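You operate a simulated robot arm through the tools that you are given. There is no shell and no other tool. Be economical: measure what you need, move in short steps, check, and stop when the job is done.

You are at the controls of a simulated robot arm. One attempt, no reset.

JOB
Press the green test key two times.
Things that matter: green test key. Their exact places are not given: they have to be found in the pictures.

Only the result counts: the job must be done as asked and must still hold three seconds after the hand-in. Knocking over, shifting, dropping, spilling or breaking anything else fails it.

ROBOT AND FRAMES
A 6-joint arm with a two-finger parallel gripper on a trunk, on a base that drives. Base frame: it is fixed to the floor where the robot stands at the start and does not move with it; the origin is under the middle of the robot, x ahead of it, y to its left, z up. Units: m, degrees, N and s.
With the tool pointing down near the work surface it reaches from about 0.3 to 0.7 m from the robot's upright axis, wherever it stands. Its first joint turns from -166.0 to 166.0 degrees. Places, roughly: green test key [0.5, 0.1, 0.9]. Payload 4.1 kg.
Tool frame: the origin (TCP) lies between the finger pads and is the grasp point; the fingertips stand 0.023 m ahead of it; z points along the fingers, y is the line along which they close. The gripper opens to 0.094 m. The fingers are 0.038 m wide and 0.01 m thick; the gripper's body (0.054 by 0.096 m) begins 0.039 m behind the TCP.
Orientation is that of the tool frame in the base frame, as a unit quaternion [x, y, z, w]. With the fingers straight down and closing along the base's y, the tool's x points along the base's -x, its y along +y and its z along -z.

CONTROLS
- The arm moves only by the tool play_rows. Its argument "moves" is a list that holds one entry, the list of rows, each a list of 7 numbers: the shift along the tool's x, y, z in m, then the turn, a rotation vector about the tool's x, y, z in degrees, then the closure, from 0 (fully open) to 1 (shut). In form: [[[x, y, z, wx, wy, wz, gripper], ...]]. A call has 1 to 12 rows; each row shifts and turns the commanded pose from where the row before left it, along the tool's axes as they then stand. Rows are played at 5 a second. More than 0.05 m and 8.6 degrees between two rows, or a gripper value outside its range, and nothing of the call is played. Where a pose cannot be reached the arm comes as near as it can. A force on the tool above 40 N (or 10 N above the force at the start of the call, whichever is more), or a blocked arm, ends the call early, and 0.2 s more pass. The fingers move at their own pace (about 0.045 m/s each) and stop on an object; they squeeze with about 33 N. The grip force told is the motor's: it shows also when the fingers shut on nothing. Time passes only in rows, and 0.2 s behind the last, so rows that do not move let the fingers close. The reply holds the time, the measured pose of the TCP, the force on the tool along the base axes, the opening and the grip force, in the units named above and with some noise, with the torque about the TCP (base axes, N m) and any sound that the robot's microphone picked up, and new pictures: "show" is both (left out), scene, wrist or none.
- Cameras (640 x 400 px; columns grow to the right, rows downward): "scene" is now at [0.0167, 0.1346, 1.4635]; the picture's right is [-0.38, -0.93, 0.00], its down [-0.62, 0.25, -0.75] and it looks along [0.69, -0.28, -0.67] (base axes); focal length 273 px, centre (320, 200). "wrist" rides on the gripper at [0.086, 0.016, -0.074] in the tool frame; the picture's right is [-0.18, 0.98, 0.00], its down [-0.58, -0.11, -0.81] and it looks along [-0.79, -0.15, 0.59] (tool axes); focal length 243 px, centre (320, 200).
- slide_trunk(by): slides the trunk up (or, below 0, down) by that many m; the arm and the scene camera ride with it, the base frame stays. It gives what a move gives, with no picture.
- roll_base(legs): drives the robot by 1 to 6 legs, each [ahead, turn to the left] in m and degrees, along the robot's own axes; the way and the turn of a leg run together, so that a leg with both is an arc; at most 1.5 m and 180 degrees a leg. The arm and the cameras ride along, it lands a little off, and it stops where it bumps. It gives what a move gives, and a new picture of the scene camera.
- head_to(pan, tilt): turns the head with the scene camera to pan (to the left, within 155 degrees either way) and tilt (down, from -29 to 69), counted from straight ahead of the robot. It gives what a move gives, and a new picture of the scene camera.
- probe_pixels(camera, pixels): for up to 12 pixels [column, row] of the newest picture of that camera ("zoom" is the newest enlarged one), the place [x, y, z] in the base frame of the surface seen there, good to about 0.002 m. No time passes.
- inspect(camera, box): a new picture of the part [left, top, right, bottom] of that camera's present view, enlarged. No time passes.
- job_done(): hands the job in; it is judged then, once.

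Work in short steps. Measure before you move; look again where a grasp or a placing could have gone wrong, and mend it. You have 80 turns and 260 pictures in all, those below and enlarged ones among them. Open the gripper and draw the arm clear of the work before you hand the job in, unless the task says otherwise; then end with one line.

The tools are called after "Emit:" as name(argument=value, ...) on one line, values as JSON. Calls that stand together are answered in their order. play_rows: Moves the arm, as the interface text tells. Its arguments: {"type":"object","properties":{"moves":{"type":"array"},"show":{"type":"string","enum":["both","scene","wrist","none"]}},"required":["moves"]} The other tools are called the same way: slide_trunk (by) slides the trunk up or down; roll_base (legs) drives the base; head_to (pan, tilt) turns the head that bears the scene camera; probe_pixels (camera, pixels) gives the place of the surface under pixels of a picture; inspect (camera, box) takes an enlarged picture of a part of a camera's view; job_done () hands the job in.

At the start:

```text
clock: 0.0
tool_pos: [0.2889, 0.0732, 1.223]
orientation: [0.0, 1.0, 0.0, 0.0]
force: [0.6, -0.4, -0.3]
wrist_torque: [-0.03, 0.01, 0.01]
opening: 0.0939
gripper_force: 0.0
trunk travel left (down, up): [-0.425, 0.165]
robot x, y, heading: [-0.0028, -0.0012, -0.2]
head pan, tilt: [-22.3, 41.8]
```

scene: 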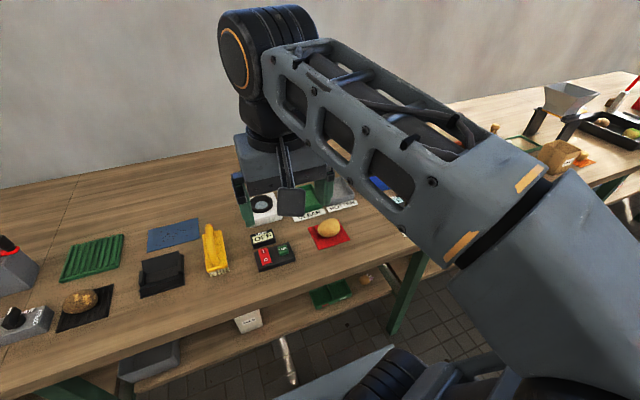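
wrist: 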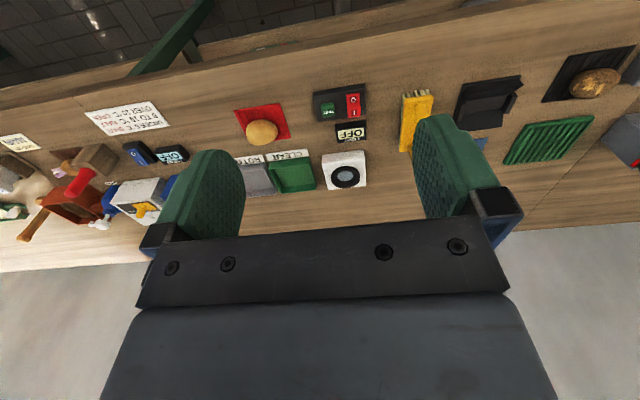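

The scene shows a red/green switch box around (275,255) and other candidates near (310,200). I'll zoom in on both views to identify the green test key.

Emit:
inspect(camera="scene", box=[200, 170, 380, 282])

Emit:
inspect(camera="wrist", box=[220, 70, 440, 208])

Emit:
inspect(camera="wrist", box=[0, 80, 220, 218])

```text
3.56 times, centred on (290, 226) of scene
```

zoom: 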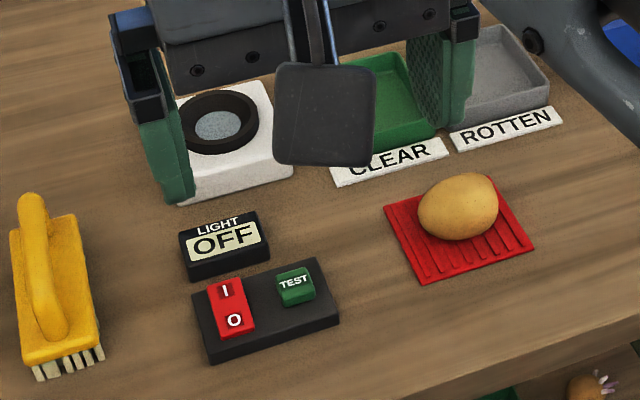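

```text
2.90 times, centred on (330, 139) of wrist
```

zoom: 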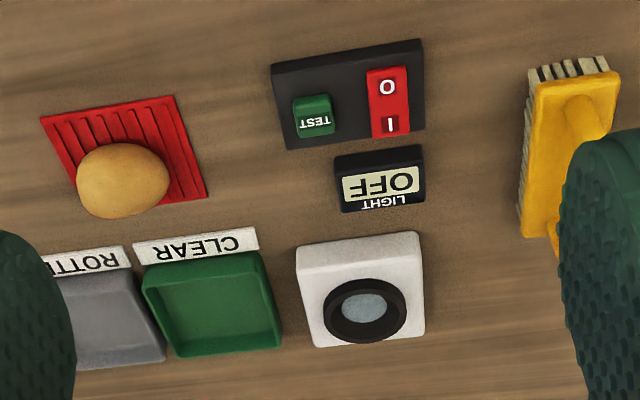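

```text
2.90 times, centred on (110, 149) of wrist
```

zoom: 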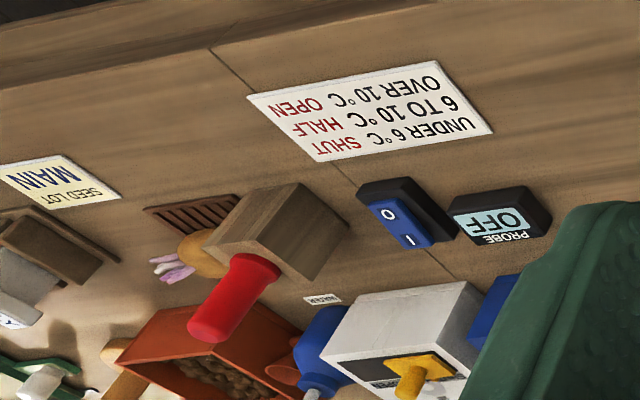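

The green TEST key sits at scene (283,250), beside a red rocker that I mustn't touch. I'll probe the key, the rocker and the box.

Emit:
probe_pixels(camera="scene", pixels=[[283, 249], [279, 247], [287, 245], [288, 252], [280, 254], [265, 256], [268, 249], [274, 261], [292, 257], [262, 236], [330, 228], [286, 240]])

Emit:
inspect(camera="scene", box=[250, 225, 310, 275])

```text
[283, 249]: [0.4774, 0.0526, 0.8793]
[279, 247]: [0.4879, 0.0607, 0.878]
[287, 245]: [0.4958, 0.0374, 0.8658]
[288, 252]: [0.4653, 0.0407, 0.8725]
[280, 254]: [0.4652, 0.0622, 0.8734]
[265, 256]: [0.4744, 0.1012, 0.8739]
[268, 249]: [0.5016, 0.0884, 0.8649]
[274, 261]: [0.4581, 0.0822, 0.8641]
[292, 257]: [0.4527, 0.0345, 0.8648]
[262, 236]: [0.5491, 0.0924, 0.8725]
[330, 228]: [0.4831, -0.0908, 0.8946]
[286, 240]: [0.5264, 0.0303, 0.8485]
```

```text
8.00 times, centred on (280, 250) of scene
```

zoom: 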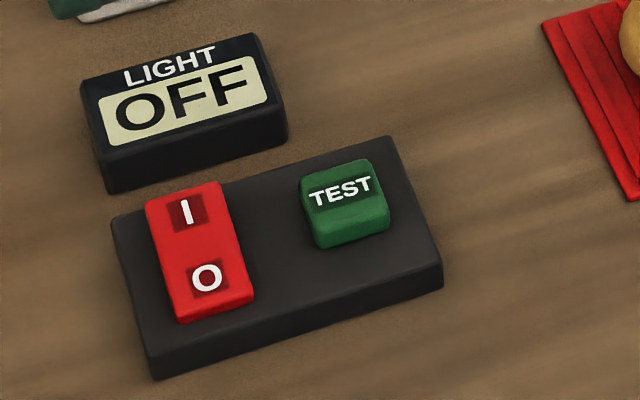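

The key top is at z≈0.879, the box top at 0.865 and the table near 0.85. I'll probe the enlarged picture for finer edges.

Emit:
probe_pixels(camera="zoom", pixels=[[308, 180], [365, 165], [382, 205], [325, 220], [345, 195], [155, 205], [215, 188], [248, 292], [182, 315], [280, 250], [120, 222], [385, 142]])

```text
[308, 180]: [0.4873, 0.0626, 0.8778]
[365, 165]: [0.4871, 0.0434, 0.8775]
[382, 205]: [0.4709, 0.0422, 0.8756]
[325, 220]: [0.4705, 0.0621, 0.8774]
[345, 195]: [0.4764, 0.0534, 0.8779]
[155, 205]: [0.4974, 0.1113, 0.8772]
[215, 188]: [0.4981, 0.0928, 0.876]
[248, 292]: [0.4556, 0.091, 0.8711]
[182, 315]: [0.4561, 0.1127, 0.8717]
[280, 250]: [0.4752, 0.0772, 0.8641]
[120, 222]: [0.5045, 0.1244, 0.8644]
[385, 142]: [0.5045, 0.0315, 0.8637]
```

The key spans x 0.470–0.487 and y 0.042–0.063, with its top at 0.878. The rocker starts at y≥0.091, so closed fingers (20 mm along y) fit. I'll shut the gripper and move to about 5 cm above the key.

Emit:
play_rows(moves=[[[-0.0236, -0.00255, 0.0344, 0, 0, 0, 1], [-0.0236, -0.00255, 0.0344, 0, 0, 0, 1], [-0.0236, -0.00255, 0.0344, 0, 0, 0, 1], [-0.0236, -0.00255, 0.0344, 0, 0, 0, 1], [-0.0236, -0.00255, 0.0344, 0, 0, 0, 1], [-0.0236, -0.00255, 0.0344, 0, 0, 0, 1], [-0.0236, -0.00255, 0.0344, 0, 0, 0, 1], [-0.0236, -0.00255, 0.0344, 0, 0, 0, 1], [0, 0, 0, 0, 0, 0, 1], [0, 0, 0, 0, 0, 0, 1]]])

```text
clock: 2.2
tool_pos: [0.4751, 0.0515, 0.9477]
orientation: [0.0, 1.0, -0.001, 0.0]
force: [1.1, -0.2, -0.5]
wrist_torque: [0.0, 0.01, 0.03]
opening: 0.0
gripper_force: 32.8
trunk travel left (down, up): [-0.425, 0.165]
robot x, y, heading: [0.0005, -0.002, -0.3]
head pan, tilt: [-22.3, 41.8]
```

scene: 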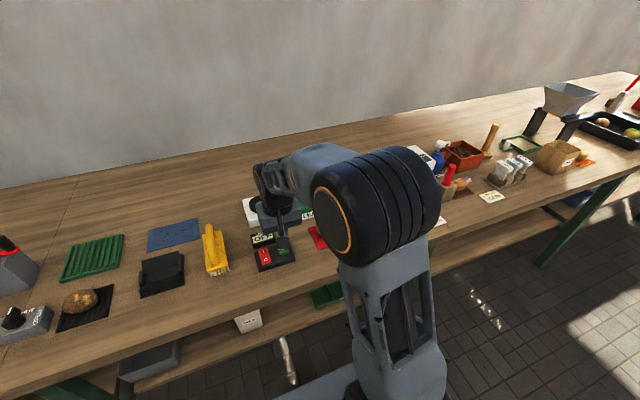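
wrist: 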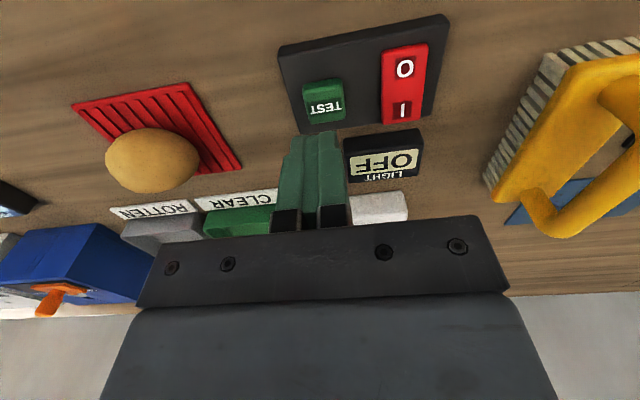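

The fingers are shut at TCP (0.475, 0.0515, 0.948). I'll check the key position again from the wrist picture, key at about (324,95).

Emit:
probe_pixels(camera="wrist", pixels=[[305, 88], [341, 83], [306, 115], [342, 112], [324, 98], [384, 100], [318, 140], [310, 137], [328, 137]])

Emit:
inspect(camera="wrist", box=[264, 60, 392, 140])

```text
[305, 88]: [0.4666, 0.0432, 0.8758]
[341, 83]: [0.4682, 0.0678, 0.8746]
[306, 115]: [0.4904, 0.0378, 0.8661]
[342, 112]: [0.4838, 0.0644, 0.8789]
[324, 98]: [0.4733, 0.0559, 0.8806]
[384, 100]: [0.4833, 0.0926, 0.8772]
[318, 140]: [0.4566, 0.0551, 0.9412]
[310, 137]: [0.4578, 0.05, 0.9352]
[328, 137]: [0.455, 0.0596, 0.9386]
```

```text
5.00 times, centred on (328, 100) of wrist
```

zoom: 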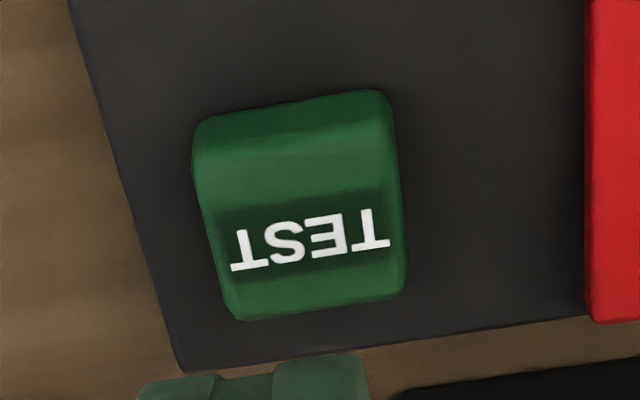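

The key centre is about (0.477, 0.054), so the tool is within 2–3 mm. I'll correct y slightly and descend to 6 mm above the key.

Emit:
play_rows(moves=[[[-0.001, 0.002, 0.013, 0, 0, 0, 1], [0, 0, 0.013, 0, 0, 0, 1], [0, 0, 0.013, 0, 0, 0, 1], [0, 0, 0, 0, 0, 0, 1]]])

```text
clock: 3.2
tool_pos: [0.4766, 0.0522, 0.9074]
orientation: [-0.001, 1.0, 0.0, 0.0]
force: [0.0, 0.0, 0.2]
wrist_torque: [0.01, 0.01, 0.01]
opening: 0.0
gripper_force: 33.1
trunk travel left (down, up): [-0.425, 0.165]
robot x, y, heading: [-0.0002, -0.0013, -0.1]
head pan, tilt: [-22.3, 41.8]
```

scene: 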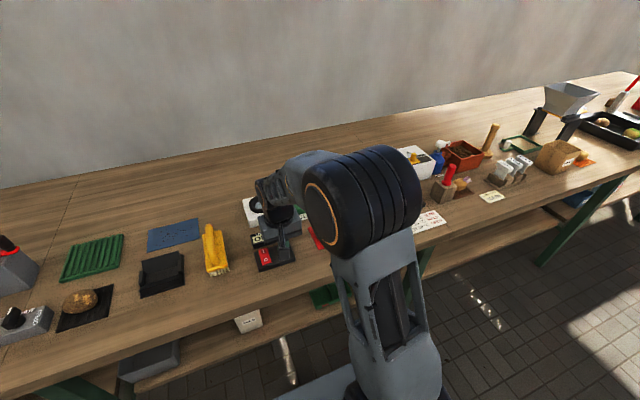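
wrist: 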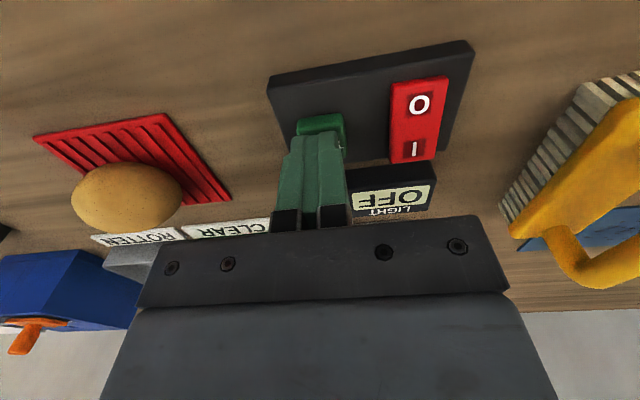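

The fingertips are right over the key at (320,130), with no contact yet. I'll press down in 2 mm steps and watch the force and sound.

Emit:
play_rows(moves=[[[0, 0, 0.003, 0, 0, 0, 1], [0, 0, 0.002, 0, 0, 0, 1], [0, 0, 0.002, 0, 0, 0, 1]]], show="wrist")

```text
clock: 4.0
tool_pos: [0.4783, 0.0542, 0.9009]
orientation: [0.0, 1.0, -0.001, 0.0]
force: [-1.4, 0.5, 0.0]
wrist_torque: [0.01, 0.01, 0.02]
opening: 0.0
gripper_force: 33.6
trunk travel left (down, up): [-0.425, 0.165]
robot x, y, heading: [0.0003, 0.0021, -0.1]
head pan, tilt: [-22.3, 41.8]
```

wrist: 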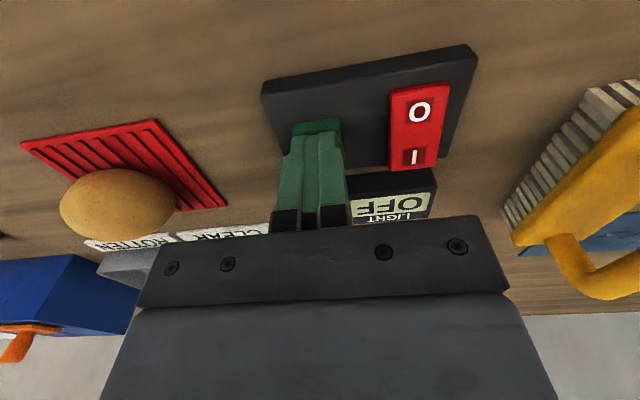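

No contact force yet at TCP z 0.901. I'll continue in 1 mm steps.

Emit:
play_rows(moves=[[[0, 0, 0.001, 0, 0, 0, 1], [0, 0, 0.001, 0, 0, 0, 1]]], show="wrist")

```text
clock: 4.6
tool_pos: [0.4788, 0.053, 0.8992]
orientation: [0.0, 1.0, 0.0, -0.001]
force: [0.0, -0.1, 1.8]
wrist_torque: [0.0, 0.03, -0.01]
opening: 0.0001
gripper_force: 33.6
trunk travel left (down, up): [-0.425, 0.165]
robot x, y, heading: [0.0013, 0.0003, -0.0]
head pan, tilt: [-22.3, 41.8]
heard: click
```

wrist: 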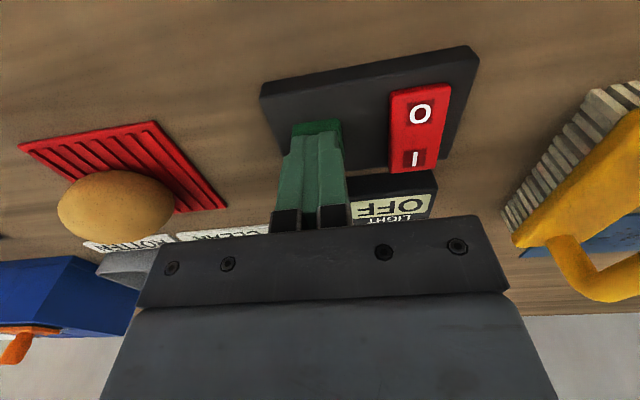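

I heard a click with force at 1.8 N, so the first press seems to have registered. I'll lift clear to release it and listen for anything else.

Emit:
play_rows(moves=[[[0, 0, -0.004, 0, 0, 0, 1], [0, 0, -0.006, 0, 0, 0, 1], [0, 0, 0, 0, 0, 0, 1], [0, 0, 0, 0, 0, 0, 1]]], show="both")

```text
clock: 5.6
tool_pos: [0.4778, 0.0538, 0.9095]
orientation: [0.0, 1.0, 0.0, 0.001]
force: [0.4, 0.3, -0.2]
wrist_torque: [0.0, -0.01, 0.03]
opening: 0.0
gripper_force: 33.4
trunk travel left (down, up): [-0.425, 0.165]
robot x, y, heading: [-0.0026, -0.0012, 0.2]
head pan, tilt: [-22.3, 41.8]
```

scene: 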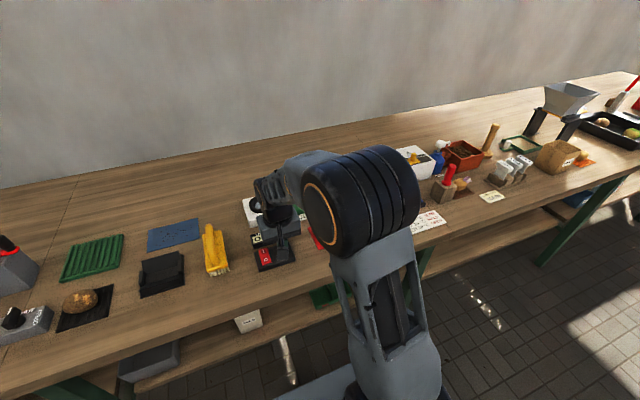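
wrist: 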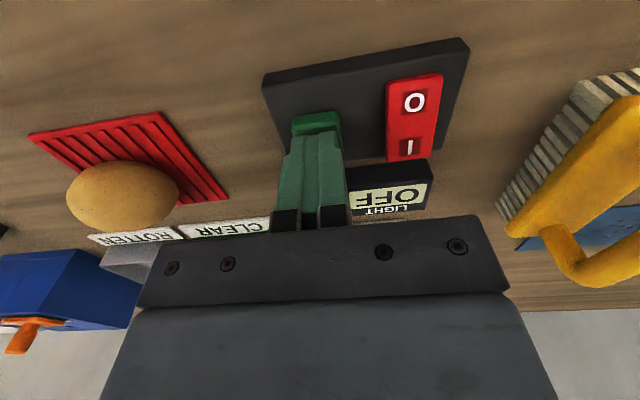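

One click on the press and none on release. For the second press I'll go down to the same depth, 10 mm.

Emit:
play_rows(moves=[[[0, 0, 0.005, 0, 0, 0, 1], [0, 0, 0.003, 0, 0, 0, 1], [0, 0, 0.001, 0, 0, 0, 1], [0, 0, 0.001, 0, 0, 0, 1]]], show="wrist")

```text
clock: 6.6
tool_pos: [0.4782, 0.0546, 0.8976]
orientation: [-0.001, 1.0, 0.0, 0.0]
force: [0.0, -1.1, 2.1]
wrist_torque: [0.0, 0.01, 0.02]
opening: 0.0
gripper_force: 33.2
trunk travel left (down, up): [-0.425, 0.165]
robot x, y, heading: [0.0011, -0.0062, 0.1]
head pan, tilt: [-22.3, 41.8]
heard: click
```

wrist: 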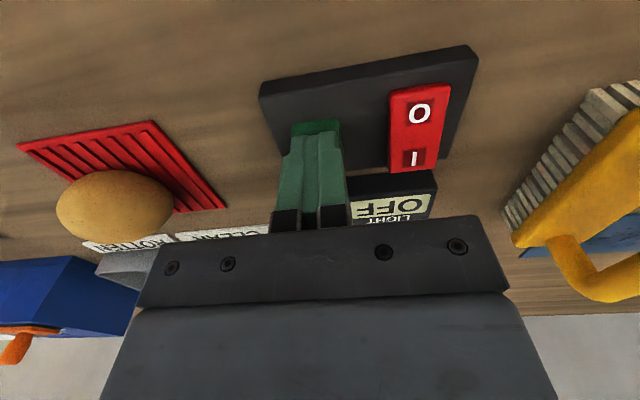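

I heard the second click. I'll lift straight up well clear and then open the gripper.

Emit:
play_rows(moves=[[[0, 0, -0.005, 0, 0, 0, 1], [0, 0, -0.03, 0, 0, 0, 1], [0, 0, -0.04, 0, 0, 0, 1], [0, 0, -0.04, 0, 0, 0, 1], [0.02, 0, -0.04, 0, 0, 0, 0], [0.03, 0, -0.035, 0, 0, 0, 0], [0.03, 0, -0.035, 0, 0, 0, 0], [0.03, 0, -0.035, 0, 0, 0, 0], [0, 0, 0, 0, 0, 0, 0]]])

```text
clock: 8.6
tool_pos: [0.3696, 0.0545, 1.1581]
orientation: [0.0, 1.0, 0.0, 0.0]
force: [-0.4, -0.5, 0.2]
wrist_torque: [0.01, -0.03, -0.03]
opening: 0.0936
gripper_force: 0.0
trunk travel left (down, up): [-0.425, 0.165]
robot x, y, heading: [-0.0034, -0.0011, 0.0]
head pan, tilt: [-22.3, 41.8]
```

scene: 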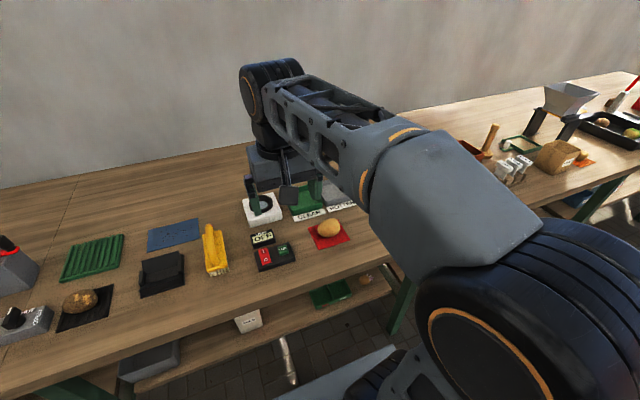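
wrist: 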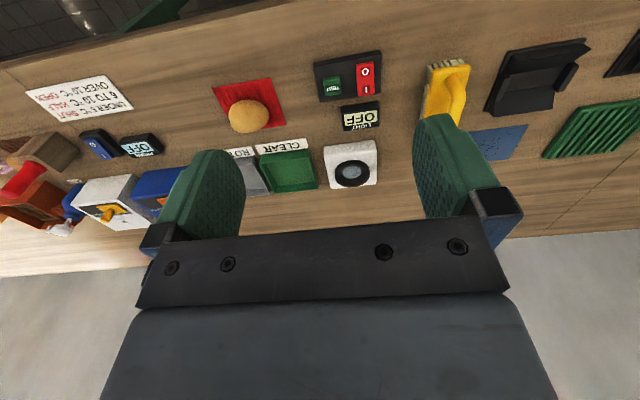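

The arm is clear with the gripper open, nothing else has moved, and I heard exactly two clicks. I'm handing the job in.

Emit:
job_done()

```text
The job is handed in.
```

I pressed the green TEST key twice, hearing one click per press; the arm is clear with the gripper open, and nothing else appears to have moved.
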